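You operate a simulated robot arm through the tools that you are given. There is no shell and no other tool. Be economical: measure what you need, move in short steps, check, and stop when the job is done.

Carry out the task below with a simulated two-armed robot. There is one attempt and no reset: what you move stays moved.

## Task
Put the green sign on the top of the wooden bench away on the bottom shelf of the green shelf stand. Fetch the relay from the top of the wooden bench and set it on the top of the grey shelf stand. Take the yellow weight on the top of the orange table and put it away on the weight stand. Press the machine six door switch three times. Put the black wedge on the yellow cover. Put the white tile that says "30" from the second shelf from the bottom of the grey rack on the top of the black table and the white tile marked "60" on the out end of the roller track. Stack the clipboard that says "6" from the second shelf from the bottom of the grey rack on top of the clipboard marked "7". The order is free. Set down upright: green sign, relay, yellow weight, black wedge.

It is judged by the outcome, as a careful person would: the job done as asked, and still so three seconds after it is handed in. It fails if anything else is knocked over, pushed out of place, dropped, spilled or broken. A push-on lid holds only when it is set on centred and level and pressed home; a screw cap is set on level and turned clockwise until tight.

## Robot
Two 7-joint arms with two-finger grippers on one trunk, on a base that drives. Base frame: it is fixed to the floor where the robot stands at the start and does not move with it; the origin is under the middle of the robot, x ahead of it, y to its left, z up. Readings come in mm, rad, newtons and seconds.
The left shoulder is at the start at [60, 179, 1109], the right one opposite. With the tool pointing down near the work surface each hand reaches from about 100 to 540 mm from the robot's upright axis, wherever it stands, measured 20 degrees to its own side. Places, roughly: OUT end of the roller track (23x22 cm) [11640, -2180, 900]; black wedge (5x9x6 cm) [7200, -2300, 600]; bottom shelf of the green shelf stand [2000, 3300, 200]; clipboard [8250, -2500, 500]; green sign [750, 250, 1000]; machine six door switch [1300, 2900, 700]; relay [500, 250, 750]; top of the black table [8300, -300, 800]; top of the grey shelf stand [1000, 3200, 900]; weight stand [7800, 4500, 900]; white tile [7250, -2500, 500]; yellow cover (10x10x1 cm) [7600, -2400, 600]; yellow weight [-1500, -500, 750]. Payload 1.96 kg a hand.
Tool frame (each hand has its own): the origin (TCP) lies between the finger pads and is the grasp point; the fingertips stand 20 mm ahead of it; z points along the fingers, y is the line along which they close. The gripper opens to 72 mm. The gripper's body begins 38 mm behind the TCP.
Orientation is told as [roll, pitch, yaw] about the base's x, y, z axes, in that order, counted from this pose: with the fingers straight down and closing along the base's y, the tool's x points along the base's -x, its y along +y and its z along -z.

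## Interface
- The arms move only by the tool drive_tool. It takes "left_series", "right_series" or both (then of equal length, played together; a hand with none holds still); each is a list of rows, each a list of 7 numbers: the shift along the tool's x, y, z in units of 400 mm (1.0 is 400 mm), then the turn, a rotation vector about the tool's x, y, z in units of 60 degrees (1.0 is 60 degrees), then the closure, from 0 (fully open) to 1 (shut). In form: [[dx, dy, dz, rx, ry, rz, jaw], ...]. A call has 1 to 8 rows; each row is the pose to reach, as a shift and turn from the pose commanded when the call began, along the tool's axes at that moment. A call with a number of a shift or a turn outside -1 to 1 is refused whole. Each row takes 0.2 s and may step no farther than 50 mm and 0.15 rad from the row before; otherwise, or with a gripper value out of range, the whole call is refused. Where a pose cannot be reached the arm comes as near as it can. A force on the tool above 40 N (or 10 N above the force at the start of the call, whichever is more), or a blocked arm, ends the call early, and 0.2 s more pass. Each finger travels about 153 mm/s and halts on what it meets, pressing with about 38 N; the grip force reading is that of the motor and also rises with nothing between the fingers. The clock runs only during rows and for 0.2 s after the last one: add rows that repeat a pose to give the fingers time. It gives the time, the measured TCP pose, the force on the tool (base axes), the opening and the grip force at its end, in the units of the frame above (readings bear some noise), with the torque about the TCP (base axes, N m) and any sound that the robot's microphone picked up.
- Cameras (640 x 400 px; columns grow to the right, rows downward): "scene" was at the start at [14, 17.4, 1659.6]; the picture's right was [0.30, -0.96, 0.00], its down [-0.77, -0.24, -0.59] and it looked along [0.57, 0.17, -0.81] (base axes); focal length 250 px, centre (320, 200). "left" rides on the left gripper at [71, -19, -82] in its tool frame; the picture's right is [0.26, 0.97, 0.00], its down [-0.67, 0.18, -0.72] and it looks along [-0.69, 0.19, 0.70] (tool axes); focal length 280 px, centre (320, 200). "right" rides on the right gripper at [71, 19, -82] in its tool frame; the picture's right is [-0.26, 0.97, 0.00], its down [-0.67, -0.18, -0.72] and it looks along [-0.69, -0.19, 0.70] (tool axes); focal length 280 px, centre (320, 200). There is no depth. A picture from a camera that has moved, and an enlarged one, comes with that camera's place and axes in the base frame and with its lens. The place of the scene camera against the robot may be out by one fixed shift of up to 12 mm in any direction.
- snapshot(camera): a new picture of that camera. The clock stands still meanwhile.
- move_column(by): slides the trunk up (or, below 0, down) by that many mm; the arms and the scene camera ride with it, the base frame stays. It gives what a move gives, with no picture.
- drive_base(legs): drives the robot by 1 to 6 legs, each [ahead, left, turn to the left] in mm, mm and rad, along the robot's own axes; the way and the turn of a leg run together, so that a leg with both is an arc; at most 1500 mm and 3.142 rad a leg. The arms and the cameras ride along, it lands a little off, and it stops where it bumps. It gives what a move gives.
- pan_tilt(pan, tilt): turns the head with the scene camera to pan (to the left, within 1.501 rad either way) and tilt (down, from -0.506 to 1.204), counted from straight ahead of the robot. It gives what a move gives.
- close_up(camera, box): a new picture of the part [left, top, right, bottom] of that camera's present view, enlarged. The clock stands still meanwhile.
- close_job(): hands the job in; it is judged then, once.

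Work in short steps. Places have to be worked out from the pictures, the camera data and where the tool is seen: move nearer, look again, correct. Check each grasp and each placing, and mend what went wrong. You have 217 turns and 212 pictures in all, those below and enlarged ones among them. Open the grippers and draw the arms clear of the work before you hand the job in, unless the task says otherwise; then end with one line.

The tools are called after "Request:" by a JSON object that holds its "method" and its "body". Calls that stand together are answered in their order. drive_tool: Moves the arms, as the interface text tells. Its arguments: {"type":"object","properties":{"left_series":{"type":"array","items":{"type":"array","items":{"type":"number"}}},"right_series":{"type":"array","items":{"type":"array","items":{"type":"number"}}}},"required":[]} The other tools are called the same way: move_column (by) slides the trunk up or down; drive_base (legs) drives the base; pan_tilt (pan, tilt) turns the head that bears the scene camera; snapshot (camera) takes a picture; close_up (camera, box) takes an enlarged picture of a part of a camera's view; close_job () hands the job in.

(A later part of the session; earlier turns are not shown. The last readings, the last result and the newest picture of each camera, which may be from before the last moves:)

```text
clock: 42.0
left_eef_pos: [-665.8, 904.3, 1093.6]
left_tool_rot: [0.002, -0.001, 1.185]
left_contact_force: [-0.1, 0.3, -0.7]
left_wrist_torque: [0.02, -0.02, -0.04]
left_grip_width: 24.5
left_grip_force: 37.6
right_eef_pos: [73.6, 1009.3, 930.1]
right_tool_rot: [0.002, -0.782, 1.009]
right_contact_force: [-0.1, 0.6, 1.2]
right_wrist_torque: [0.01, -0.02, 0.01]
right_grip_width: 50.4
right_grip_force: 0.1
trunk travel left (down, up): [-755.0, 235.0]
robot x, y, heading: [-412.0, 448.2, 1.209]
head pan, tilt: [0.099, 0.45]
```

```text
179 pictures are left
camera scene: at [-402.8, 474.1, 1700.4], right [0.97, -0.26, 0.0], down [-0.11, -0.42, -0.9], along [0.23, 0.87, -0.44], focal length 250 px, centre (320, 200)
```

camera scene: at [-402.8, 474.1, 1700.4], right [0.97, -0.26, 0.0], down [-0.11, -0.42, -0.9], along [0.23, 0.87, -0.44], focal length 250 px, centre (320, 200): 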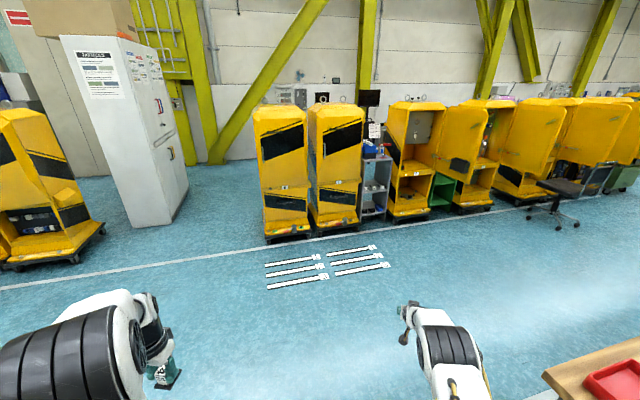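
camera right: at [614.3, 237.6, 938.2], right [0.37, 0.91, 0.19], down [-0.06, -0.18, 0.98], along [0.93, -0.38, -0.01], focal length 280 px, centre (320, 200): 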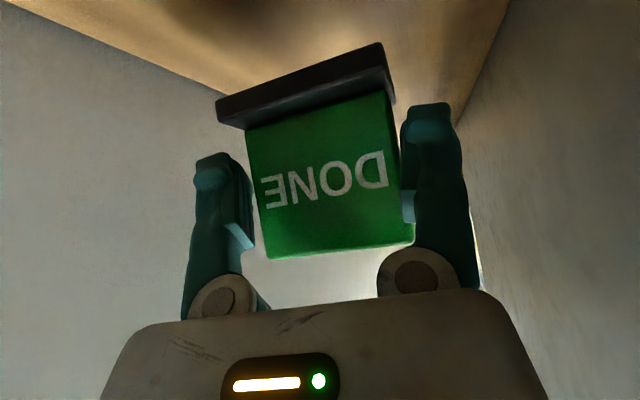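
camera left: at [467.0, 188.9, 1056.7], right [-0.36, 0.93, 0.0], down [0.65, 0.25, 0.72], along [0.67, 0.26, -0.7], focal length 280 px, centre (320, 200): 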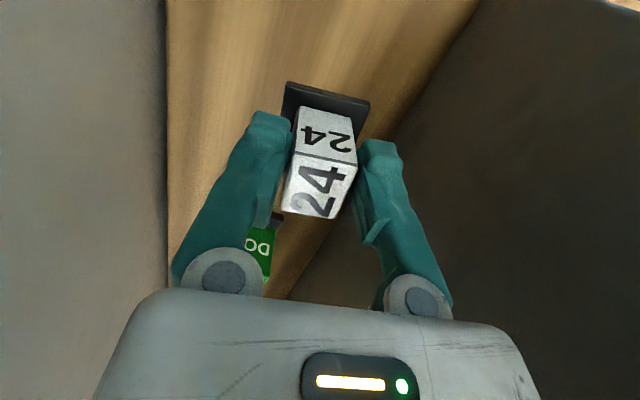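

The right jaw shows 50 mm with no force: the sign slipped out. I look for it.

Request:
{"method": "snapshot", "body": {"camera": "right"}}

Request:
{"method": "pan_tilt", "body": {"pan": -1.2, "tilt": 0.7}}

Request:
{"method": "snapshot", "body": {"camera": "scene"}}

```text
178 pictures are left
camera right: at [-1.7, 927.2, 937.8], right [-0.72, 0.67, 0.19], down [0.14, -0.12, 0.98], along [0.68, 0.73, -0.01], focal length 280 px, centre (320, 200)
```

right: 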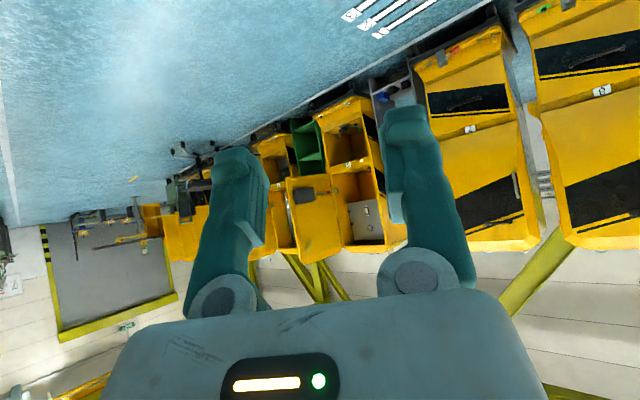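

```text
clock: 43.5
left_eef_pos: [-665.5, 904.7, 1093.7]
left_tool_rot: [0.001, -0.003, 1.185]
left_contact_force: [0.6, 0.1, -0.3]
left_wrist_torque: [0.01, -0.02, 0.04]
left_grip_width: 24.7
left_grip_force: 38.3
right_eef_pos: [73.2, 1010.0, 929.4]
right_tool_rot: [0.0, -0.782, 1.008]
right_contact_force: [0.4, 0.1, -0.3]
right_wrist_torque: [-0.02, -0.01, -0.01]
right_grip_width: 50.5
right_grip_force: 0.0
trunk travel left (down, up): [-755.0, 235.0]
robot x, y, heading: [-410.6, 447.2, 1.207]
head pan, tilt: [-1.201, 0.7]
```

```text
177 pictures are left
camera scene: at [-341.6, 386.1, 1678.4], right [0.01, -1.0, 0.0], down [-0.64, -0.01, -0.77], along [0.77, 0.01, -0.64], focal length 250 px, centre (320, 200)
```

scene: 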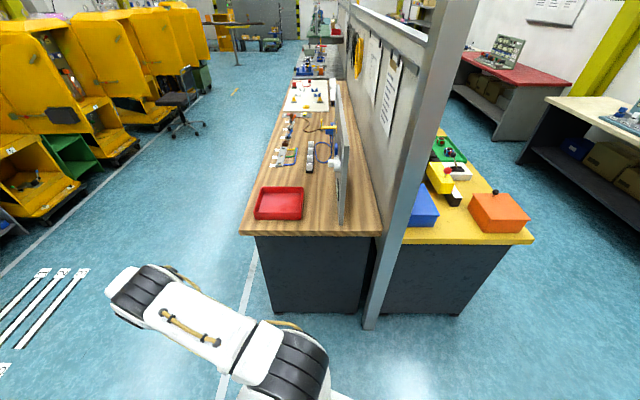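

I zoom at the gap and then the floor around the robot.

Request:
{"method": "close_up", "body": {"camera": "scene", "box": [230, 150, 430, 350]}}

Request:
{"method": "pan_tilt", "body": {"pan": -0.7, "tilt": 1.1}}

Request:
{"method": "snapshot", "body": {"camera": "scene"}}

```text
2.00 times, centred on (330, 250) of scene
camera zoom: at [-341.6, 386.1, 1678.4], right [0.01, -1.0, 0.0], down [-0.64, -0.01, -0.77], along [0.77, 0.01, -0.64], focal length 501 px, centre (300, 100)
```

zoom: 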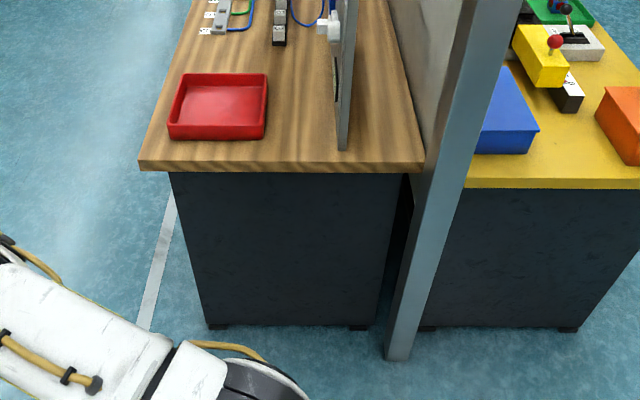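

```text
clock: 44.5
left_eef_pos: [-666.1, 903.9, 1094.2]
left_tool_rot: [0.001, -0.002, 1.186]
left_contact_force: [0.1, -0.3, -0.9]
left_wrist_torque: [0.02, -0.03, -0.01]
left_grip_width: 24.4
left_grip_force: 38.0
right_eef_pos: [72.8, 1008.9, 930.9]
right_tool_rot: [-0.001, -0.782, 1.008]
right_contact_force: [0.3, 0.3, -0.6]
right_wrist_torque: [0.03, 0.02, 0.03]
right_grip_width: 50.3
right_grip_force: 0.0
trunk travel left (down, up): [-755.0, 235.0]
robot x, y, heading: [-406.7, 444.0, 1.206]
head pan, tilt: [-0.7, 1.1]
```

```text
175 pictures are left
camera scene: at [-371.3, 416.0, 1648.4], right [0.49, -0.87, 0.0], down [-0.78, -0.43, -0.45], along [0.4, 0.22, -0.89], focal length 250 px, centre (320, 200)
```

scene: 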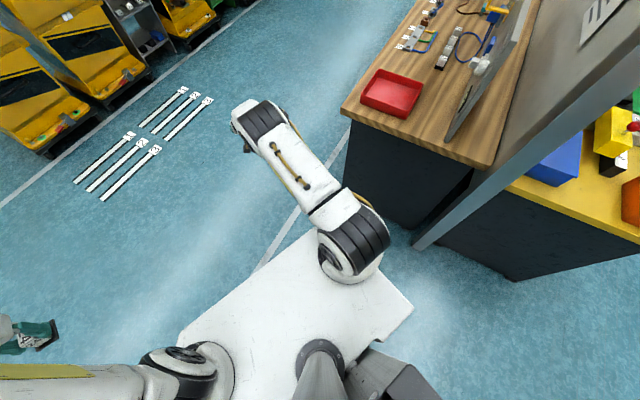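

Not in view; the arm hides part of the arc where it could have fallen. I turn the robot further left and look back.

Request:
{"method": "drive_base", "body": {"legs": [[0, 0, 0.9]]}}

Request:
{"method": "pan_tilt", "body": {"pan": -1.5, "tilt": 0.95}}

Request:
{"method": "snapshot", "body": {"camera": "scene"}}

```text
clock: 47.2
left_eef_pos: [-927.8, 529.7, 1094.3]
left_tool_rot: [0.003, -0.003, 2.083]
left_contact_force: [0.0, 0.1, -0.4]
left_wrist_torque: [0.05, -0.03, 0.0]
left_grip_width: 24.5
left_grip_force: 37.6
right_eef_pos: [-549.5, 1173.2, 929.7]
right_tool_rot: [0.0, -0.782, 1.908]
right_contact_force: [0.7, 0.0, 0.5]
right_wrist_torque: [-0.01, 0.0, 0.0]
right_grip_width: 50.0
right_grip_force: 0.0
trunk travel left (down, up): [-755.0, 235.0]
robot x, y, heading: [-411.1, 446.0, 2.109]
head pan, tilt: [-0.7, 1.1]
```

```text
clock: 48.3
left_eef_pos: [-928.7, 529.3, 1094.6]
left_tool_rot: [0.001, -0.003, 2.084]
left_contact_force: [0.3, 0.2, -1.3]
left_wrist_torque: [0.0, 0.0, -0.02]
left_grip_width: 24.4
left_grip_force: 37.7
right_eef_pos: [-548.1, 1174.4, 929.1]
right_tool_rot: [-0.002, -0.782, 1.905]
right_contact_force: [0.5, 0.7, -0.4]
right_wrist_torque: [0.0, 0.01, 0.04]
right_grip_width: 50.5
right_grip_force: 0.0
trunk travel left (down, up): [-755.0, 235.0]
robot x, y, heading: [-405.9, 444.1, 2.104]
head pan, tilt: [-1.499, 0.949]
```

```text
174 pictures are left
camera scene: at [-315.3, 431.3, 1658.6], right [0.57, -0.82, 0.0], down [-0.67, -0.47, -0.58], along [0.48, 0.33, -0.81], focal length 250 px, centre (320, 200)
```

scene: 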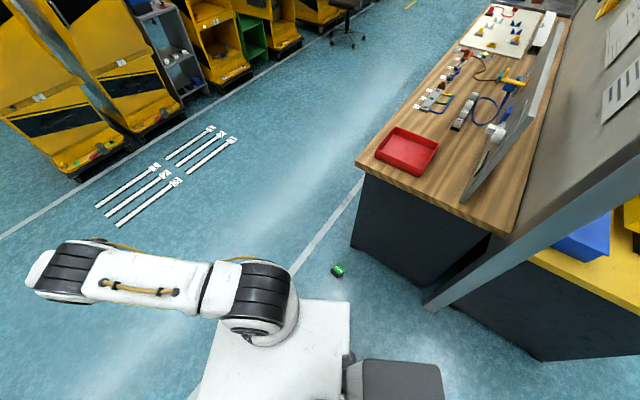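

Found: the sign lies on the floor near (259, 672). I zoom to see how it lies.

Request:
{"method": "close_up", "body": {"camera": "scene", "box": [308, 249, 368, 289]}}

```text
10.00 times, centred on (338, 269) of scene
camera zoom: at [-315.3, 431.3, 1658.6], right [0.57, -0.82, 0.0], down [-0.67, -0.47, -0.58], along [0.48, 0.33, -0.81], focal length 2503 px, centre (140, -490)
```

zoom: 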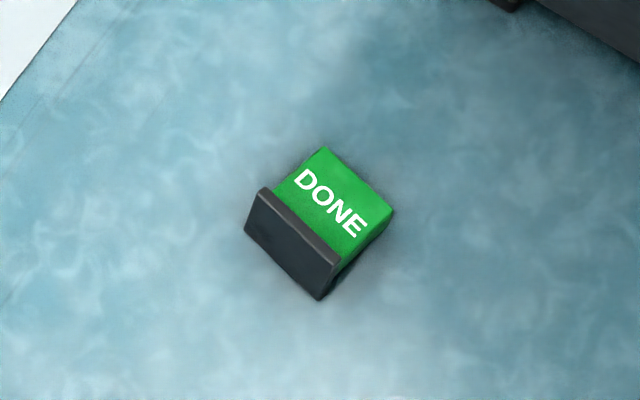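

It lies on its back with its top pointing toward (0.95,−0.31). I'll stand it up on the floor with the right hand. First I fold the right hand back to straight-down, close in.

Request:
{"method": "drive_tool", "body": {"right_series": [[0.052, 0.013, -0.082, -0.009, 0.093, -0.022, 0], [0.104, 0.026, -0.165, -0.018, 0.186, -0.045, 0], [0.156, 0.039, -0.247, -0.028, 0.279, -0.067, 0], [0.208, 0.052, -0.33, -0.037, 0.372, -0.09, 0], [0.26, 0.065, -0.412, -0.046, 0.465, -0.112, 0], [0.312, 0.078, -0.494, -0.055, 0.558, -0.134, 0], [0.364, 0.091, -0.577, -0.065, 0.651, -0.157, 0], [0.4165, 0.104, -0.659, -0.074, 0.744, -0.179, 0]]}}

Request:
{"method": "drive_base", "body": {"legs": [[243, -520, 0], [0, 0, -2.41]]}}

Request:
{"method": "pan_tilt", "body": {"pan": -0.3, "tilt": 1.1}}

Request:
{"method": "snapshot", "body": {"camera": "scene"}}

```text
clock: 50.1
left_eef_pos: [-927.7, 530.1, 1094.3]
left_tool_rot: [0.0, -0.003, 2.082]
left_contact_force: [0.8, 0.3, -0.9]
left_wrist_torque: [0.01, 0.02, 0.01]
left_grip_width: 24.7
left_grip_force: 38.4
right_eef_pos: [-488.6, 871.9, 1000.0]
right_tool_rot: [0.0, 0.001, 2.105]
right_contact_force: [-0.4, 0.1, -0.7]
right_wrist_torque: [0.02, 0.01, 0.0]
right_grip_width: 72.2
right_grip_force: 0.1
trunk travel left (down, up): [-755.0, 235.0]
robot x, y, heading: [-410.9, 441.9, 2.107]
head pan, tilt: [-1.499, 0.949]
```

```text
clock: 59.0
left_eef_pos: [352.9, 1206.6, 1094.5]
left_tool_rot: [0.002, -0.002, -0.32]
left_contact_force: [-0.5, 0.8, 0.2]
left_wrist_torque: [0.01, -0.01, 0.0]
left_grip_width: 24.4
left_grip_force: 37.7
right_eef_pos: [260.5, 658.8, 998.7]
right_tool_rot: [0.0, -0.002, -0.3]
right_contact_force: [0.3, 0.6, -0.4]
right_wrist_torque: [-0.02, -0.01, 0.02]
right_grip_width: 72.2
right_grip_force: 0.1
trunk travel left (down, up): [-755.0, 235.0]
robot x, y, heading: [-90.0, 923.0, -0.294]
head pan, tilt: [-1.499, 0.949]
```

```text
clock: 60.5
left_eef_pos: [354.0, 1206.8, 1094.1]
left_tool_rot: [0.002, -0.002, -0.323]
left_contact_force: [-0.2, -1.2, -1.0]
left_wrist_torque: [0.02, 0.01, -0.01]
left_grip_width: 24.7
left_grip_force: 37.8
right_eef_pos: [258.9, 657.9, 999.3]
right_tool_rot: [0.0, -0.001, -0.298]
right_contact_force: [-0.6, -0.4, 0.4]
right_wrist_torque: [0.02, -0.02, -0.03]
right_grip_width: 72.0
right_grip_force: 0.0
trunk travel left (down, up): [-755.0, 235.0]
robot x, y, heading: [-85.5, 921.5, -0.3]
head pan, tilt: [-0.3, 1.1]
```

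```text
172 pictures are left
camera scene: at [-89.0, 898.2, 1648.3], right [-0.56, -0.83, 0.0], down [-0.74, 0.5, -0.45], along [0.38, -0.26, -0.89], focal length 250 px, centre (320, 200)
```

scene: 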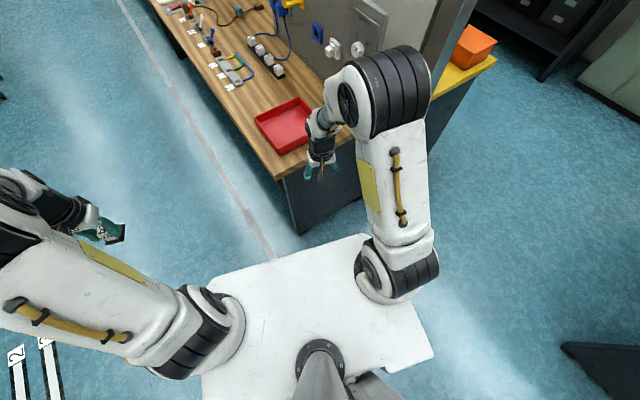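

The hand hovers over the sign's spot, elbow clear of the bench. I lower the trunk 600 mm and look.

Request:
{"method": "move_column", "body": {"by": -600}}

Request:
{"method": "snapshot", "body": {"camera": "right"}}

```text
refused: -600 is not a number from -400 to 400
```

```text
171 pictures are left
camera right: at [197.3, 696.6, 1080.6], right [0.54, 0.84, 0.0], down [0.59, -0.37, 0.72], along [0.6, -0.38, -0.7], focal length 280 px, centre (320, 200)
```

right: 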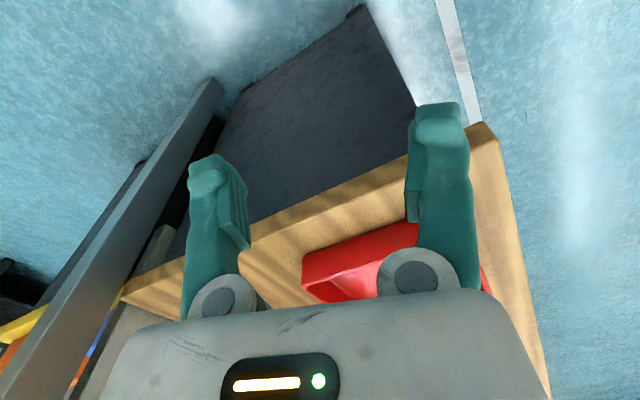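

Column moves are limited to 400; I do it in two steps.

Request:
{"method": "move_column", "body": {"by": -400}}

Request:
{"method": "move_column", "body": {"by": -200}}

Request:
{"method": "snapshot", "body": {"camera": "right"}}

```text
clock: 64.3
left_eef_pos: [352.9, 1206.6, 694.9]
left_tool_rot: [0.002, -0.001, -0.322]
left_contact_force: [0.0, 0.1, -1.4]
left_wrist_torque: [0.0, 0.06, 0.0]
left_grip_width: 24.2
left_grip_force: 37.8
right_eef_pos: [259.8, 657.7, 599.2]
right_tool_rot: [0.0, -0.001, -0.302]
right_contact_force: [-0.5, -0.3, 0.2]
right_wrist_torque: [0.0, 0.0, 0.01]
right_grip_width: 72.3
right_grip_force: 0.0
trunk travel left (down, up): [-355.0, 635.0]
robot x, y, heading: [-83.9, 919.7, -0.293]
head pan, tilt: [-0.3, 1.1]
```

```text
clock: 66.5
left_eef_pos: [353.4, 1206.2, 493.8]
left_tool_rot: [0.001, 0.0, -0.322]
left_contact_force: [0.3, -0.6, -0.2]
left_wrist_torque: [-0.03, -0.02, -0.01]
left_grip_width: 24.4
left_grip_force: 37.8
right_eef_pos: [260.3, 658.8, 398.6]
right_tool_rot: [0.001, -0.001, -0.3]
right_contact_force: [0.5, 0.1, -0.5]
right_wrist_torque: [-0.02, 0.01, -0.01]
right_grip_width: 72.0
right_grip_force: 0.1
trunk travel left (down, up): [-155.0, 835.0]
robot x, y, heading: [-89.2, 924.0, -0.294]
head pan, tilt: [-0.3, 1.1]
```

```text
170 pictures are left
camera right: at [197.2, 696.6, 480.7], right [0.53, 0.84, 0.0], down [0.59, -0.37, 0.72], along [0.61, -0.38, -0.7], focal length 280 px, centre (320, 200)
```

right: 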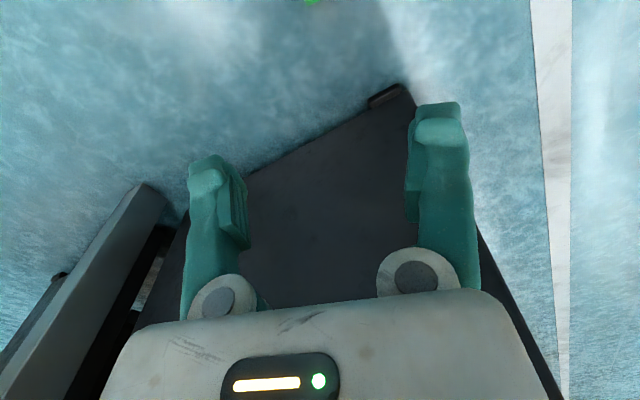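

The sign is just at the view's top edge. I lower the trunk fully and pull the hand back a bit.

Request:
{"method": "move_column", "body": {"by": -150}}

Request:
{"method": "drive_tool", "body": {"right_series": [[0.1, 0, 0, 0, 0, 0, 0], [0.15, 0, 0.05, 0, 0, 0, 0]]}}

Request:
{"method": "snapshot", "body": {"camera": "right"}}

```text
clock: 68.2
left_eef_pos: [352.9, 1205.8, 344.7]
left_tool_rot: [0.001, 0.001, -0.32]
left_contact_force: [0.5, 0.4, 0.3]
left_wrist_torque: [0.01, 0.03, 0.03]
left_grip_width: 24.5
left_grip_force: 37.6
right_eef_pos: [260.2, 658.4, 248.6]
right_tool_rot: [0.0, -0.001, -0.3]
right_contact_force: [-0.1, -0.9, 0.1]
right_wrist_torque: [-0.01, 0.0, 0.0]
right_grip_width: 72.3
right_grip_force: 0.1
trunk travel left (down, up): [-5.0, 985.0]
robot x, y, heading: [-88.1, 922.4, -0.297]
head pan, tilt: [-0.3, 1.1]
```

```text
clock: 68.8
left_eef_pos: [353.7, 1206.8, 344.2]
left_tool_rot: [0.001, -0.002, -0.321]
left_contact_force: [0.2, -0.1, -1.4]
left_wrist_torque: [0.0, -0.01, 0.01]
left_grip_width: 24.4
left_grip_force: 38.0
right_eef_pos: [201.5, 675.7, 227.9]
right_tool_rot: [-0.002, 0.0, -0.3]
right_contact_force: [0.2, 0.0, 0.7]
right_wrist_torque: [0.0, 0.02, 0.02]
right_grip_width: 71.9
right_grip_force: 0.1
trunk travel left (down, up): [-5.0, 985.0]
robot x, y, heading: [-89.8, 921.4, -0.296]
head pan, tilt: [-0.3, 1.1]
```

```text
169 pictures are left
camera right: at [139.3, 714.4, 310.0], right [0.53, 0.84, 0.0], down [0.59, -0.37, 0.72], along [0.6, -0.38, -0.7], focal length 280 px, centre (320, 200)
```

right: 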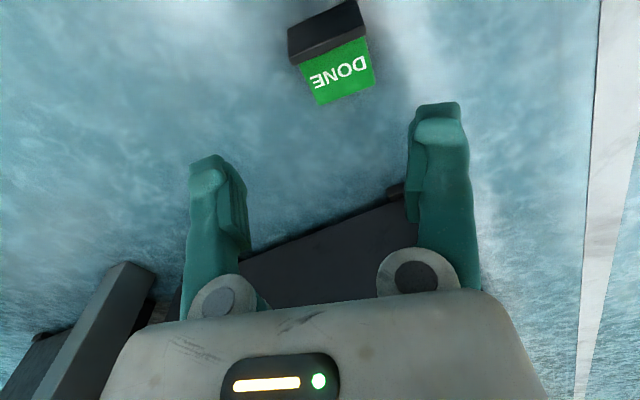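

Sign seen well: plate centre ≈(244, 671), yaw ≈ −0.2. I go to 100 mm height over it.

Request:
{"method": "drive_tool", "body": {"right_series": [[-0.03, 0.007, 0.1, 0, 0, -0.03, 0], [-0.06, 0.014, 0.21, 0, 0, -0.06, 0], [-0.095, 0.02, 0.32, 0, 0, -0.095, 0]]}}

Request:
{"method": "snapshot", "body": {"camera": "right"}}

```text
clock: 69.6
left_eef_pos: [352.8, 1206.3, 343.8]
left_tool_rot: [0.002, -0.001, -0.322]
left_contact_force: [-0.2, -0.8, -0.6]
left_wrist_torque: [-0.01, -0.03, 0.03]
left_grip_width: 24.5
left_grip_force: 37.9
right_eef_pos: [241.5, 673.0, 99.0]
right_tool_rot: [0.001, -0.002, -0.198]
right_contact_force: [0.3, 0.1, 0.9]
right_wrist_torque: [-0.01, 0.0, 0.01]
right_grip_width: 72.0
right_grip_force: 0.1
trunk travel left (down, up): [-5.0, 985.0]
robot x, y, heading: [-84.7, 919.3, -0.297]
head pan, tilt: [-0.3, 1.1]
```

```text
168 pictures are left
camera right: at [175.3, 704.3, 181.5], right [0.45, 0.89, 0.0], down [0.62, -0.31, 0.72], along [0.64, -0.32, -0.7], focal length 280 px, centre (320, 200)
```

right: 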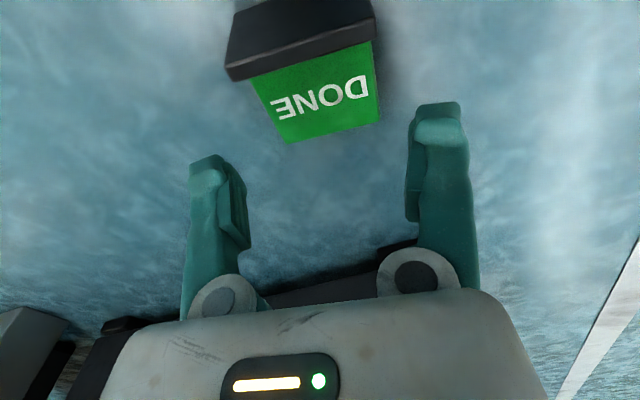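

Plate centre (242, 672), z≈30, yaw −0.165, width ≈62. I descend around it, jaws open.

Request:
{"method": "drive_tool", "body": {"right_series": [[0, 0, 0.1, 0, 0, -0.032, 0], [-0.004, 0, 0.16, 0, 0, -0.032, 0], [-0.004, 0, 0.183, 0, 0, -0.032, 0], [-0.004, 0, 0.183, 0, 0, -0.032, 0]]}}

Request:
{"method": "snapshot", "body": {"camera": "right"}}

```text
clock: 70.6
left_eef_pos: [353.3, 1206.9, 344.8]
left_tool_rot: [0.001, -0.002, -0.322]
left_contact_force: [-0.5, -0.4, -1.1]
left_wrist_torque: [0.0, 0.02, 0.02]
left_grip_width: 24.6
left_grip_force: 37.0
right_eef_pos: [242.3, 672.9, 26.0]
right_tool_rot: [0.0, -0.002, -0.165]
right_contact_force: [-0.6, -0.4, -0.5]
right_wrist_torque: [0.01, 0.0, 0.06]
right_grip_width: 71.9
right_grip_force: 0.1
trunk travel left (down, up): [-5.0, 985.0]
robot x, y, heading: [-89.2, 918.8, -0.303]
head pan, tilt: [-0.3, 1.1]
```

```text
167 pictures are left
camera right: at [175.9, 701.9, 108.2], right [0.42, 0.91, 0.0], down [0.63, -0.29, 0.72], along [0.65, -0.3, -0.7], focal length 280 px, centre (320, 200)
```

right: 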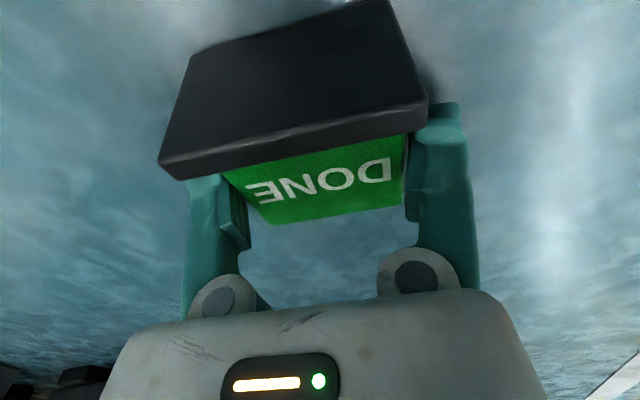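

Fingers straddle the plate. I close fully.

Request:
{"method": "drive_tool", "body": {"right_series": [[0, 0, 0, 0, 0, 0, 0.2], [0, 0, 0, 0, 0, 0, 0.6], [0, 0, 0, 0, 0, 0, 0.6]]}}

Request:
{"method": "drive_tool", "body": {"right_series": [[0, 0, -0.1, 0, 0, 0, 0.6], [0, 0, -0.2, 0, 0, 0, 0.6]]}}

Request:
{"method": "snapshot", "body": {"camera": "right"}}

```text
clock: 71.4
left_eef_pos: [353.1, 1207.4, 343.3]
left_tool_rot: [0.001, -0.002, -0.322]
left_contact_force: [-0.2, -0.5, -0.5]
left_wrist_torque: [0.0, -0.02, 0.01]
left_grip_width: 24.3
left_grip_force: 38.3
right_eef_pos: [241.9, 672.8, 27.5]
right_tool_rot: [0.0, -0.001, -0.165]
right_contact_force: [-0.1, -0.9, 0.0]
right_wrist_torque: [0.0, 0.0, 0.01]
right_grip_width: 69.1
right_grip_force: 38.2
trunk travel left (down, up): [-5.0, 985.0]
robot x, y, heading: [-86.2, 919.0, -0.3]
head pan, tilt: [-0.3, 1.1]
```

```text
clock: 72.0
left_eef_pos: [353.6, 1206.9, 344.0]
left_tool_rot: [0.004, 0.0, -0.322]
left_contact_force: [0.3, -0.3, -0.1]
left_wrist_torque: [-0.02, -0.07, -0.02]
left_grip_width: 24.7
left_grip_force: 38.1
right_eef_pos: [241.8, 672.9, 107.3]
right_tool_rot: [0.0, 0.0, -0.167]
right_contact_force: [0.5, -0.9, -1.3]
right_wrist_torque: [-0.01, -0.04, -0.02]
right_grip_width: 69.0
right_grip_force: 37.7
trunk travel left (down, up): [-5.0, 985.0]
robot x, y, heading: [-84.9, 923.3, -0.297]
head pan, tilt: [-0.3, 1.1]
```

```text
166 pictures are left
camera right: at [175.0, 702.2, 189.5], right [0.42, 0.91, 0.0], down [0.64, -0.29, 0.71], along [0.65, -0.3, -0.7], focal length 280 px, centre (320, 200)
```

right: 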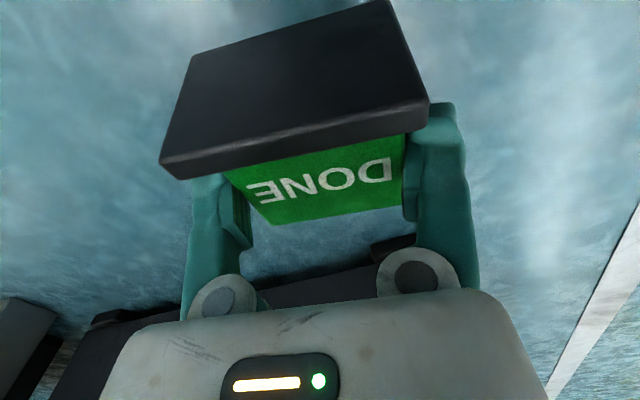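

Held. I raise a little and pitch the tool 60° forward to bring the sign near upright.

Request:
{"method": "drive_tool", "body": {"right_series": [[0, 0, -0.03, 0, -0.125, 0, 0.6], [0, 0, -0.06, 0, -0.25, 0, 0.6], [0, 0, -0.09, 0, -0.375, 0, 0.6], [0, 0, -0.1, 0, -0.5, 0, 0.6], [0, 0, -0.1, 0, -0.625, 0, 0.6], [0, 0, -0.1, 0, -0.75, 0, 0.6], [0, 0, -0.1, 0, -0.875, 0, 0.6], [0, 0, -0.1, 0, -1.0, 0, 0.6]]}}

Request:
{"method": "snapshot", "body": {"camera": "right"}}

Request:
{"method": "snapshot", "body": {"camera": "scene"}}

```text
clock: 74.0
left_eef_pos: [351.1, 1210.7, 352.9]
left_tool_rot: [-0.01, -0.022, -0.319]
left_contact_force: [0.5, 0.8, -1.4]
left_wrist_torque: [-0.02, 0.01, 0.02]
left_grip_width: 24.4
left_grip_force: 37.9
right_eef_pos: [263.6, 666.4, 198.2]
right_tool_rot: [-0.049, -1.141, -0.123]
right_contact_force: [-0.1, -0.7, -1.0]
right_wrist_torque: [0.01, 0.04, -0.04]
right_grip_width: 68.8
right_grip_force: 37.6
trunk travel left (down, up): [-5.0, 985.0]
robot x, y, heading: [-89.2, 920.2, -0.294]
head pan, tilt: [-0.3, 1.1]
stopped in row 8 (right hand): the arm was blocked; the commanded pose is now the measured one
```

```text
165 pictures are left
camera right: at [163.9, 701.5, 167.8], right [0.27, 0.94, 0.22], down [-0.39, -0.1, 0.91], along [0.88, -0.33, 0.34], focal length 280 px, centre (320, 200)
```

right: 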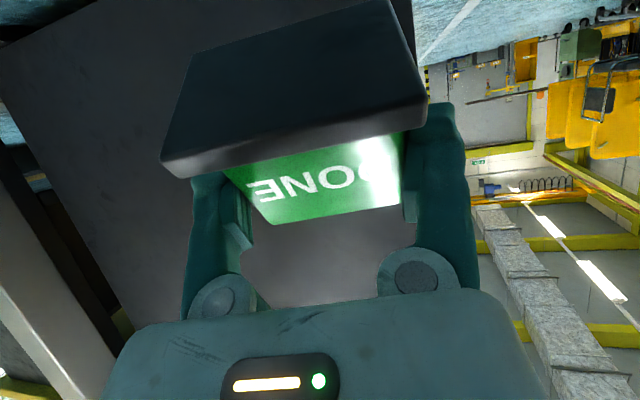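

```text
164 pictures are left
camera scene: at [-99.3, 911.9, 907.2], right [-0.56, -0.83, 0.01], down [-0.73, 0.49, -0.47], along [0.39, -0.27, -0.88], focal length 250 px, centre (320, 200)
```

scene: 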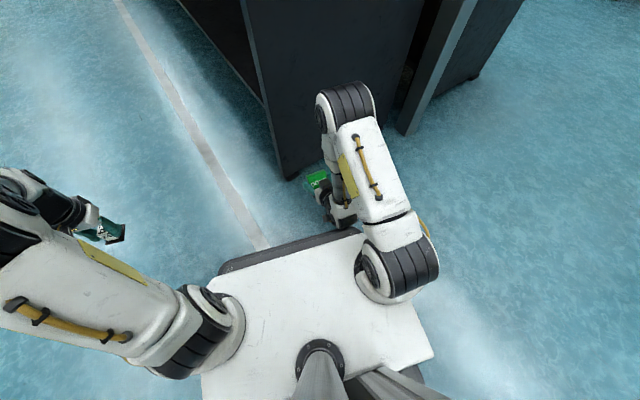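

The arm got blocked (elbow near the bench or hand near my own base). I back off 200 mm and then stretch the hand forward.

Request:
{"method": "drive_base", "body": {"legs": [[-250, 60, 0]]}}

Request:
{"method": "snapshot", "body": {"camera": "scene"}}

```text
clock: 75.8
left_eef_pos: [130.6, 1340.7, 351.8]
left_tool_rot: [-0.012, -0.02, -0.321]
left_contact_force: [-0.3, 0.7, -0.3]
left_wrist_torque: [-0.01, 0.0, 0.0]
left_grip_width: 24.9
left_grip_force: 37.7
right_eef_pos: [44.2, 795.1, 198.9]
right_tool_rot: [-0.054, -1.147, -0.123]
right_contact_force: [-0.1, 1.0, -1.8]
right_wrist_torque: [0.0, 0.0, 0.04]
right_grip_width: 68.2
right_grip_force: 37.8
trunk travel left (down, up): [-5.0, 985.0]
robot x, y, heading: [-310.1, 1054.2, -0.298]
head pan, tilt: [-0.3, 1.1]
```

```text
163 pictures are left
camera scene: at [-318.8, 1041.8, 907.0], right [-0.56, -0.83, 0.01], down [-0.73, 0.49, -0.47], along [0.39, -0.27, -0.88], focal length 250 px, centre (320, 200)
```

scene: 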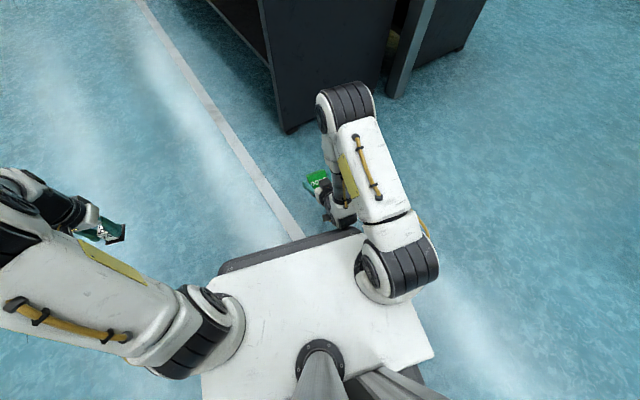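

The lean remains, so it was self-contact with my base. I stretch the hand 150 mm forward.

Request:
{"method": "drive_tool", "body": {"right_series": [[-0.038, -0.016, 0.084, 0, 0, 0, 0.6], [-0.076, -0.032, 0.168, 0, 0, 0, 0.6], [-0.114, -0.048, 0.252, 0, 0, 0, 0.6], [-0.151, -0.065, 0.335, 0, 0, 0, 0.6]]}}

Request:
{"method": "snapshot", "body": {"camera": "scene"}}

Request:
{"method": "snapshot", "body": {"camera": "right"}}

```text
clock: 76.8
left_eef_pos: [133.9, 1336.6, 342.4]
left_tool_rot: [0.002, -0.002, -0.321]
left_contact_force: [-0.9, 0.5, -0.7]
left_wrist_torque: [0.03, -0.03, 0.01]
left_grip_width: 24.6
left_grip_force: 38.1
right_eef_pos: [185.3, 743.5, 179.8]
right_tool_rot: [-0.018, -1.132, -0.156]
right_contact_force: [0.1, -1.0, 0.1]
right_wrist_torque: [-0.02, 0.03, 0.01]
right_grip_width: 68.3
right_grip_force: 37.7
trunk travel left (down, up): [-5.0, 985.0]
robot x, y, heading: [-310.6, 1051.6, -0.3]
head pan, tilt: [-0.3, 1.1]
```

```text
162 pictures are left
camera scene: at [-309.3, 1028.8, 898.2], right [-0.56, -0.83, 0.0], down [-0.74, 0.5, -0.45], along [0.38, -0.26, -0.89], focal length 250 px, centre (320, 200)
```

scene: 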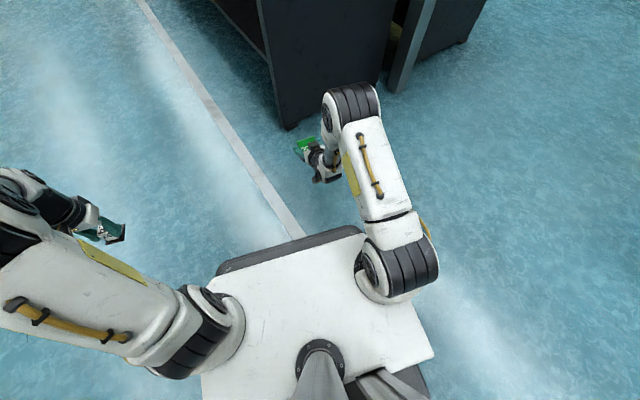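

```text
161 pictures are left
camera right: at [85.5, 779.3, 150.6], right [0.27, 0.93, 0.23], down [-0.39, -0.11, 0.92], along [0.88, -0.34, 0.33], focal length 280 px, centre (320, 200)
```

right: 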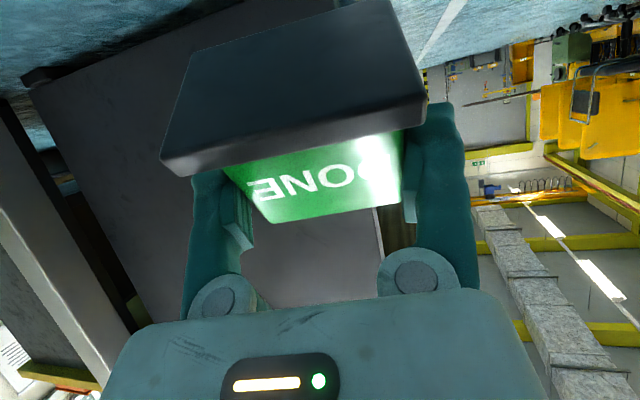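

Now lean is gone. I ease the pitch to 60° and lower toward the floor.

Request:
{"method": "drive_tool", "body": {"right_series": [[0.1, 0, 0.047, 0, 0.03, 0, 0.6], [0.2, 0, 0.094, 0, 0.06, 0, 0.6], [0.285, 0, 0.134, 0, 0.08, 0, 0.6]]}}

Request:
{"method": "snapshot", "body": {"camera": "right"}}

```text
clock: 77.7
left_eef_pos: [132.5, 1336.6, 344.3]
left_tool_rot: [0.003, -0.002, -0.321]
left_contact_force: [-0.2, -0.2, -0.7]
left_wrist_torque: [0.03, -0.02, 0.02]
left_grip_width: 24.6
left_grip_force: 37.8
right_eef_pos: [186.0, 743.8, 56.3]
right_tool_rot: [-0.016, -1.05, -0.158]
right_contact_force: [-2.7, 0.2, 5.3]
right_wrist_torque: [0.1, 0.11, -0.01]
right_grip_width: 68.3
right_grip_force: 38.2
trunk travel left (down, up): [-5.0, 985.0]
robot x, y, heading: [-307.3, 1052.2, -0.301]
head pan, tilt: [-0.3, 1.1]
```

```text
160 pictures are left
camera right: at [84.8, 779.3, 34.6], right [0.29, 0.93, 0.22], down [-0.31, -0.12, 0.94], along [0.9, -0.34, 0.25], focal length 280 px, centre (320, 200)
```

right: 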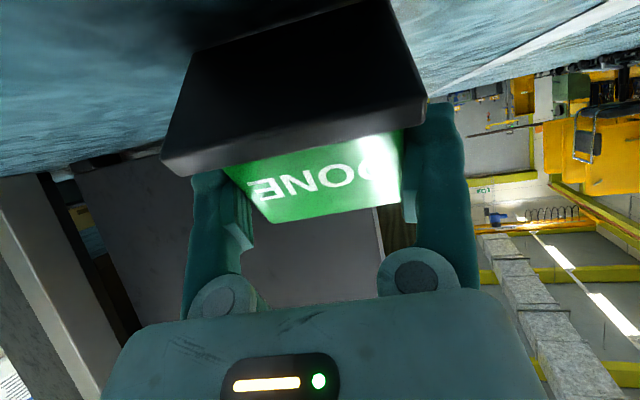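

Back edge touches at TCP z≈56. I lift slightly, pitch to 1.2 rad, and set down again.

Request:
{"method": "drive_tool", "body": {"right_series": [[-0.033, 0, -0.019, 0, -0.07, 0, 0.6], [-0.033, 0, -0.019, 0, -0.143, 0, 0.6], [-0.01, 0, -0.006, 0, -0.143, 0, 0.6], [0.004, 0, 0.002, 0, -0.143, 0, 0.6]]}}

Request:
{"method": "snapshot", "body": {"camera": "right"}}

```text
clock: 78.5
left_eef_pos: [132.7, 1336.2, 345.8]
left_tool_rot: [0.001, -0.006, -0.321]
left_contact_force: [-0.5, 0.8, -0.4]
left_wrist_torque: [-0.02, 0.04, 0.0]
left_grip_width: 24.3
left_grip_force: 37.1
right_eef_pos: [185.3, 743.2, 61.1]
right_tool_rot: [-0.017, -1.201, -0.154]
right_contact_force: [-14.4, 2.8, 33.6]
right_wrist_torque: [1.55, 4.98, 0.21]
right_grip_width: 68.1
right_grip_force: 38.1
trunk travel left (down, up): [-5.0, 985.0]
robot x, y, heading: [-308.2, 1051.2, -0.3]
head pan, tilt: [-0.3, 1.1]
stopped in row 4 (right hand): the force on the tool passed its limit at 53 N (the readings are from after the stop); the commanded pose is now the measured one
```

```text
159 pictures are left
camera right: at [88.1, 778.3, 24.7], right [0.26, 0.94, 0.24], down [-0.45, -0.1, 0.89], along [0.86, -0.34, 0.39], focal length 280 px, centre (320, 200)
```

right: 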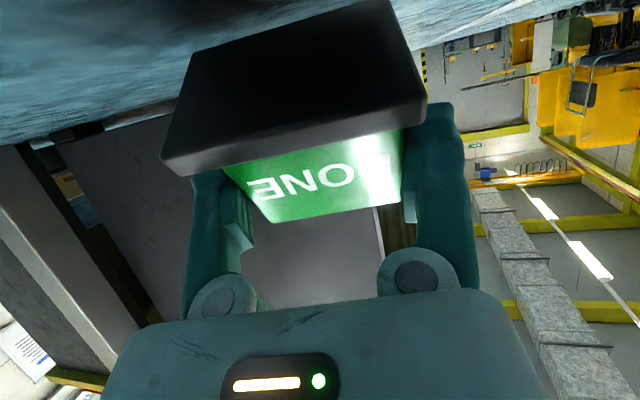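

The camera bracket touched the floor, so 60° is the limit. I return to ~57° pitch, touch down, and let the sign settle onto its base.

Request:
{"method": "drive_tool", "body": {"right_series": [[-0.035, 0, -0.013, 0, 0.09, 0, 0.6], [-0.035, 0, -0.013, 0, 0.17, 0, 0.6], [-0.01, 0, -0.004, 0, 0.17, 0, 0.6], [0.006, 0, 0.002, 0, 0.17, 0, 0.6]]}}

```text
clock: 79.5
left_eef_pos: [133.0, 1335.6, 343.0]
left_tool_rot: [0.001, -0.001, -0.323]
left_contact_force: [0.0, -0.1, -0.5]
left_wrist_torque: [-0.02, -0.03, -0.01]
left_grip_width: 24.6
left_grip_force: 38.1
right_eef_pos: [184.4, 744.1, 56.5]
right_tool_rot: [-0.01, -1.02, -0.162]
right_contact_force: [-1.4, -0.1, -0.5]
right_wrist_torque: [-0.07, 0.06, -0.06]
right_grip_width: 68.1
right_grip_force: 37.9
trunk travel left (down, up): [-5.0, 985.0]
robot x, y, heading: [-305.5, 1047.4, -0.298]
head pan, tilt: [-0.3, 1.1]
```

Still just clear. I press lightly and drag back in an arc so the sign turns upright about its back edge.

Request:
{"method": "drive_tool", "body": {"right_series": [[0.006, 0, 0.004, 0, 0, 0, 0.6], [0.016, 0, -0.009, 0, 0, 0, 0.6], [0.03, 0, -0.021, 0, 0, 0, 0.6], [0.045, 0, -0.03, 0, 0, 0, 0.6], [0.062, 0, -0.038, 0, 0, 0, 0.6]]}}

Request:
{"method": "snapshot", "body": {"camera": "right"}}

```text
clock: 80.7
left_eef_pos: [133.3, 1337.2, 345.5]
left_tool_rot: [-0.001, -0.006, -0.321]
left_contact_force: [0.7, -0.7, 0.2]
left_wrist_torque: [0.0, 0.0, -0.03]
left_grip_width: 24.6
left_grip_force: 37.9
right_eef_pos: [160.3, 748.6, 45.9]
right_tool_rot: [-0.013, -1.026, -0.161]
right_contact_force: [0.9, 1.0, 35.3]
right_wrist_torque: [-0.03, -0.54, 0.03]
right_grip_width: 66.7
right_grip_force: 38.1
trunk travel left (down, up): [-5.0, 985.0]
robot x, y, heading: [-309.0, 1049.5, -0.301]
head pan, tilt: [-0.3, 1.1]
```

```text
158 pictures are left
camera right: at [58.4, 784.1, 27.2], right [0.3, 0.93, 0.22], down [-0.29, -0.13, 0.95], along [0.91, -0.35, 0.23], focal length 280 px, centre (320, 200)
```

right: 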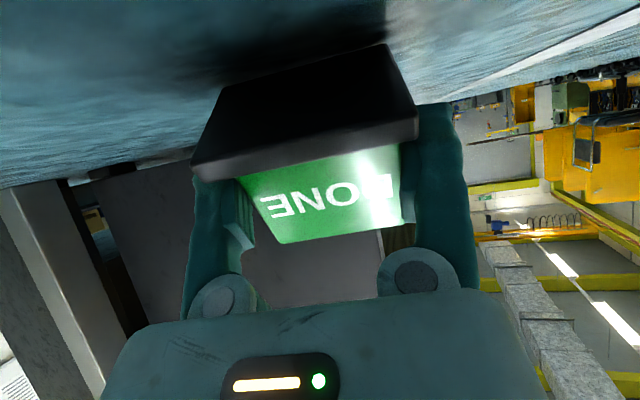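

It's turning. A bit more drag backward with slightly less pressure.

Request:
{"method": "drive_tool", "body": {"right_series": [[0.006, 0, -0.014, 0, 0, 0, 0.6], [0.014, 0, -0.026, 0, 0, 0, 0.6], [0.022, 0, -0.04, 0, 0, 0, 0.6]]}}

Request:
{"method": "snapshot", "body": {"camera": "right"}}

```text
clock: 81.5
left_eef_pos: [133.5, 1336.9, 344.4]
left_tool_rot: [0.002, -0.002, -0.321]
left_contact_force: [-0.3, 0.7, -0.9]
left_wrist_torque: [0.01, -0.02, 0.03]
left_grip_width: 24.3
left_grip_force: 38.0
right_eef_pos: [140.6, 750.8, 43.0]
right_tool_rot: [-0.011, -1.018, -0.162]
right_contact_force: [3.6, -0.6, 9.8]
right_wrist_torque: [0.08, -0.39, -0.01]
right_grip_width: 65.7
right_grip_force: 38.2
trunk travel left (down, up): [-5.0, 985.0]
robot x, y, heading: [-304.4, 1050.5, -0.301]
head pan, tilt: [-0.3, 1.1]
```

```text
157 pictures are left
camera right: at [38.5, 787.2, 26.0], right [0.3, 0.93, 0.22], down [-0.28, -0.13, 0.95], along [0.91, -0.35, 0.22], focal length 280 px, centre (320, 200)
```

right: 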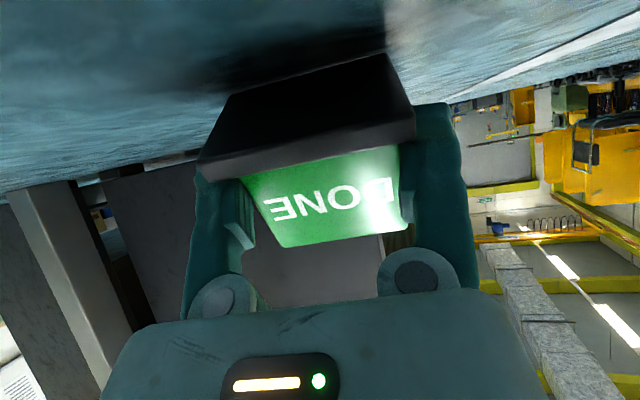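

Close to upright; I open the jaw to let it settle on its base.

Request:
{"method": "drive_tool", "body": {"right_series": [[0, 0, 0, 0, 0, 0, 0.06], [0, 0, 0, 0, 0, 0, 0], [0, 0, 0, 0, 0, 0, 0], [0, 0, 0, 0, 0, 0, 0]]}}

Request:
{"method": "snapshot", "body": {"camera": "right"}}

```text
clock: 82.5
left_eef_pos: [134.3, 1335.7, 344.2]
left_tool_rot: [0.002, -0.001, -0.322]
left_contact_force: [-0.2, -0.2, -0.5]
left_wrist_torque: [-0.03, 0.01, -0.02]
left_grip_width: 24.7
left_grip_force: 37.8
right_eef_pos: [141.2, 751.9, 43.6]
right_tool_rot: [-0.01, -1.019, -0.161]
right_contact_force: [-0.9, 0.7, 0.0]
right_wrist_torque: [-0.02, -0.04, -0.03]
right_grip_width: 71.7
right_grip_force: 0.1
trunk travel left (down, up): [-5.0, 985.0]
robot x, y, heading: [-307.8, 1051.6, -0.297]
head pan, tilt: [-0.3, 1.1]
```

```text
156 pictures are left
camera right: at [39.3, 787.1, 26.1], right [0.3, 0.93, 0.22], down [-0.28, -0.13, 0.95], along [0.91, -0.35, 0.22], focal length 280 px, centre (320, 200)
```

right: 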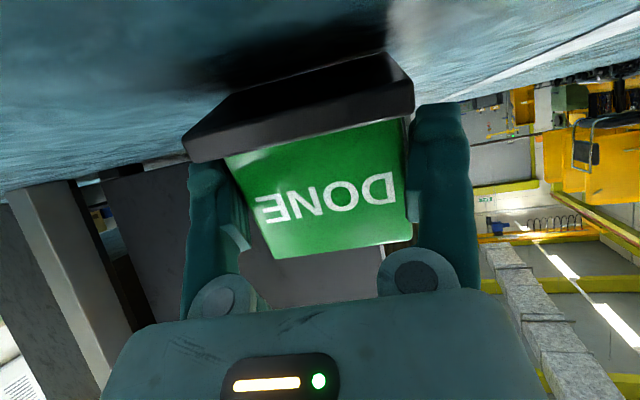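

I withdraw straight back along the tool's heading and look.

Request:
{"method": "drive_tool", "body": {"right_series": [[0.039, 0, -0.064, 0, 0, 0, 0], [0.078, 0, -0.128, 0, 0, 0, 0], [0.078, 0, -0.2, 0, 0, 0, 0], [0.04, 0, -0.25, 0, 0.1, 0, 0], [0.0, 0, -0.3, 0, 0.2, 0, 0], [-0.05, 0, -0.35, 0, 0.3, 0, 0]]}}

Request:
{"method": "snapshot", "body": {"camera": "right"}}

Request:
{"method": "snapshot", "body": {"camera": "scene"}}

```text
clock: 83.9
left_eef_pos: [133.6, 1335.4, 344.4]
left_tool_rot: [0.003, -0.002, -0.321]
left_contact_force: [0.1, -0.5, -1.2]
left_wrist_torque: [0.04, 0.01, -0.03]
left_grip_width: 24.7
left_grip_force: 37.6
right_eef_pos: [35.2, 770.2, 133.7]
right_tool_rot: [-0.006, -0.705, -0.168]
right_contact_force: [0.3, -0.3, 0.2]
right_wrist_torque: [0.0, 0.0, -0.04]
right_grip_width: 71.9
right_grip_force: 0.0
trunk travel left (down, up): [-5.0, 985.0]
robot x, y, heading: [-304.3, 1050.4, -0.299]
head pan, tilt: [-0.3, 1.1]
```

```text
155 pictures are left
camera right: at [-67.6, 806.7, 150.4], right [0.36, 0.92, 0.16], down [0.02, -0.18, 0.98], along [0.93, -0.35, -0.09], focal length 280 px, centre (320, 200)
```

right: 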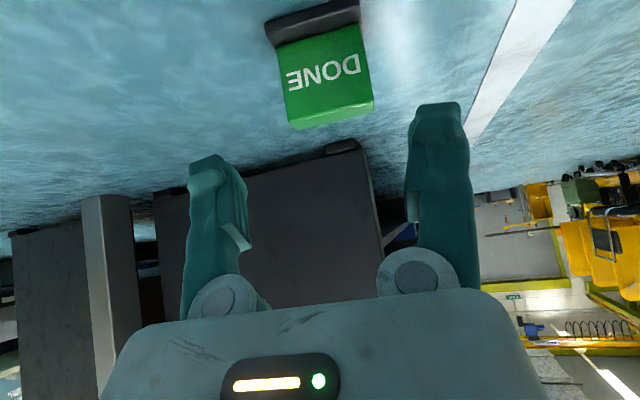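

```text
154 pictures are left
camera scene: at [-309.3, 1028.7, 898.3], right [-0.56, -0.83, 0.0], down [-0.74, 0.5, -0.45], along [0.37, -0.26, -0.89], focal length 250 px, centre (320, 200)
```

scene: 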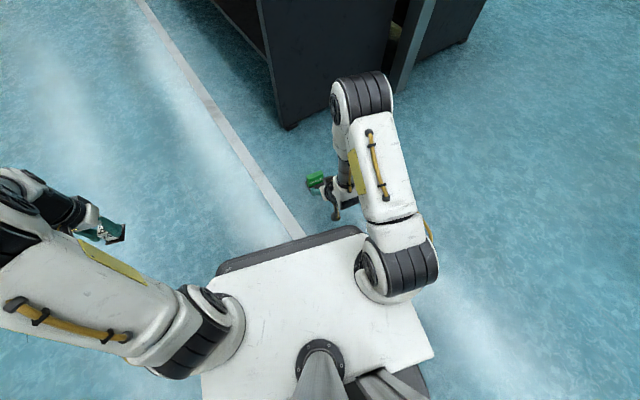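

The sign stands upright at about (158, 744). I'll re-grip it edge-on by its thickness for a secure hold: raise the trunk, and drive round to face +y behind it.

Request:
{"method": "move_column", "body": {"by": 350}}

Request:
{"method": "drive_base", "body": {"legs": [[0, 0, 1.705], [-675, 0, 0], [0, -357, 0]]}}

Request:
{"method": "pan_tilt", "body": {"pan": -0.2, "tilt": 0.9}}

Request:
{"method": "snapshot", "body": {"camera": "scene"}}

Request:
{"method": "snapshot", "body": {"camera": "right"}}

```text
clock: 87.3
left_eef_pos: [134.1, 1337.0, 694.8]
left_tool_rot: [0.002, -0.001, -0.321]
left_contact_force: [1.0, 0.2, -0.8]
left_wrist_torque: [0.0, 0.04, 0.04]
left_grip_width: 24.3
left_grip_force: 37.7
right_eef_pos: [35.4, 769.1, 483.5]
right_tool_rot: [-0.006, -0.707, -0.166]
right_contact_force: [0.5, 0.5, 0.6]
right_wrist_torque: [0.02, 0.01, -0.05]
right_grip_width: 72.1
right_grip_force: 0.0
trunk travel left (down, up): [-355.0, 635.0]
robot x, y, heading: [-305.0, 1050.1, -0.297]
head pan, tilt: [-0.3, 1.1]
```

```text
clock: 97.1
left_eef_pos: [-402.9, 729.8, 693.4]
left_tool_rot: [0.002, 0.0, 1.393]
left_contact_force: [-0.2, -0.4, -1.1]
left_wrist_torque: [-0.02, 0.03, 0.0]
left_grip_width: 24.5
left_grip_force: 38.2
right_eef_pos: [170.7, 714.7, 484.0]
right_tool_rot: [-0.009, -0.704, 1.55]
right_contact_force: [0.5, 0.3, 0.2]
right_wrist_torque: [-0.01, 0.01, -0.03]
right_grip_width: 72.0
right_grip_force: 0.0
trunk travel left (down, up): [-355.0, 635.0]
robot x, y, heading: [-58.8, 333.4, 1.416]
head pan, tilt: [-0.3, 1.1]
```

```text
clock: 97.8
left_eef_pos: [-403.1, 730.4, 693.8]
left_tool_rot: [0.001, -0.002, 1.396]
left_contact_force: [-0.3, 0.3, -0.1]
left_wrist_torque: [0.0, 0.01, 0.0]
left_grip_width: 24.4
left_grip_force: 38.0
right_eef_pos: [170.4, 714.2, 484.1]
right_tool_rot: [-0.008, -0.705, 1.55]
right_contact_force: [-0.6, -0.1, 0.9]
right_wrist_torque: [0.02, 0.0, -0.01]
right_grip_width: 72.0
right_grip_force: 0.0
trunk travel left (down, up): [-355.0, 635.0]
robot x, y, heading: [-57.7, 337.0, 1.421]
head pan, tilt: [-0.201, 0.901]
```

```text
153 pictures are left
camera scene: at [-36.5, 341.8, 1262.1], right [0.94, -0.35, 0.0], down [-0.27, -0.74, -0.62], along [0.21, 0.58, -0.78], focal length 250 px, centre (320, 200)
```

scene: 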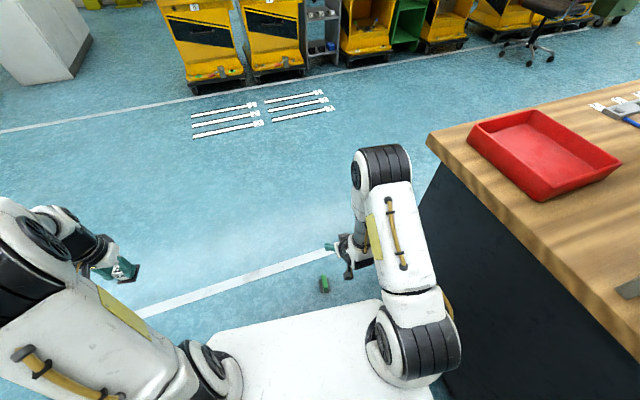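

```text
152 pictures are left
camera right: at [148.5, 607.5, 500.1], right [-0.96, 0.22, 0.16], down [0.18, 0.05, 0.98], along [0.21, 0.97, -0.08], focal length 280 px, centre (320, 200)
```

right: 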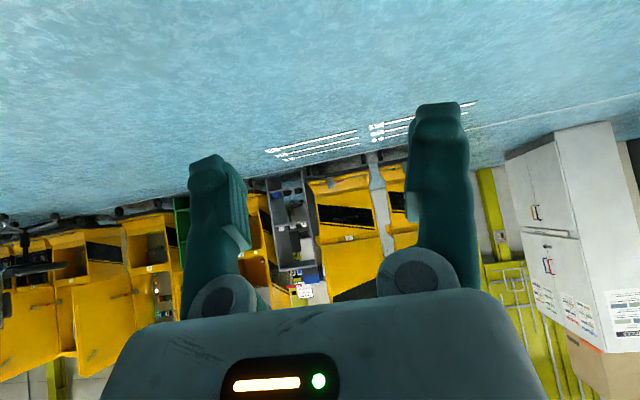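

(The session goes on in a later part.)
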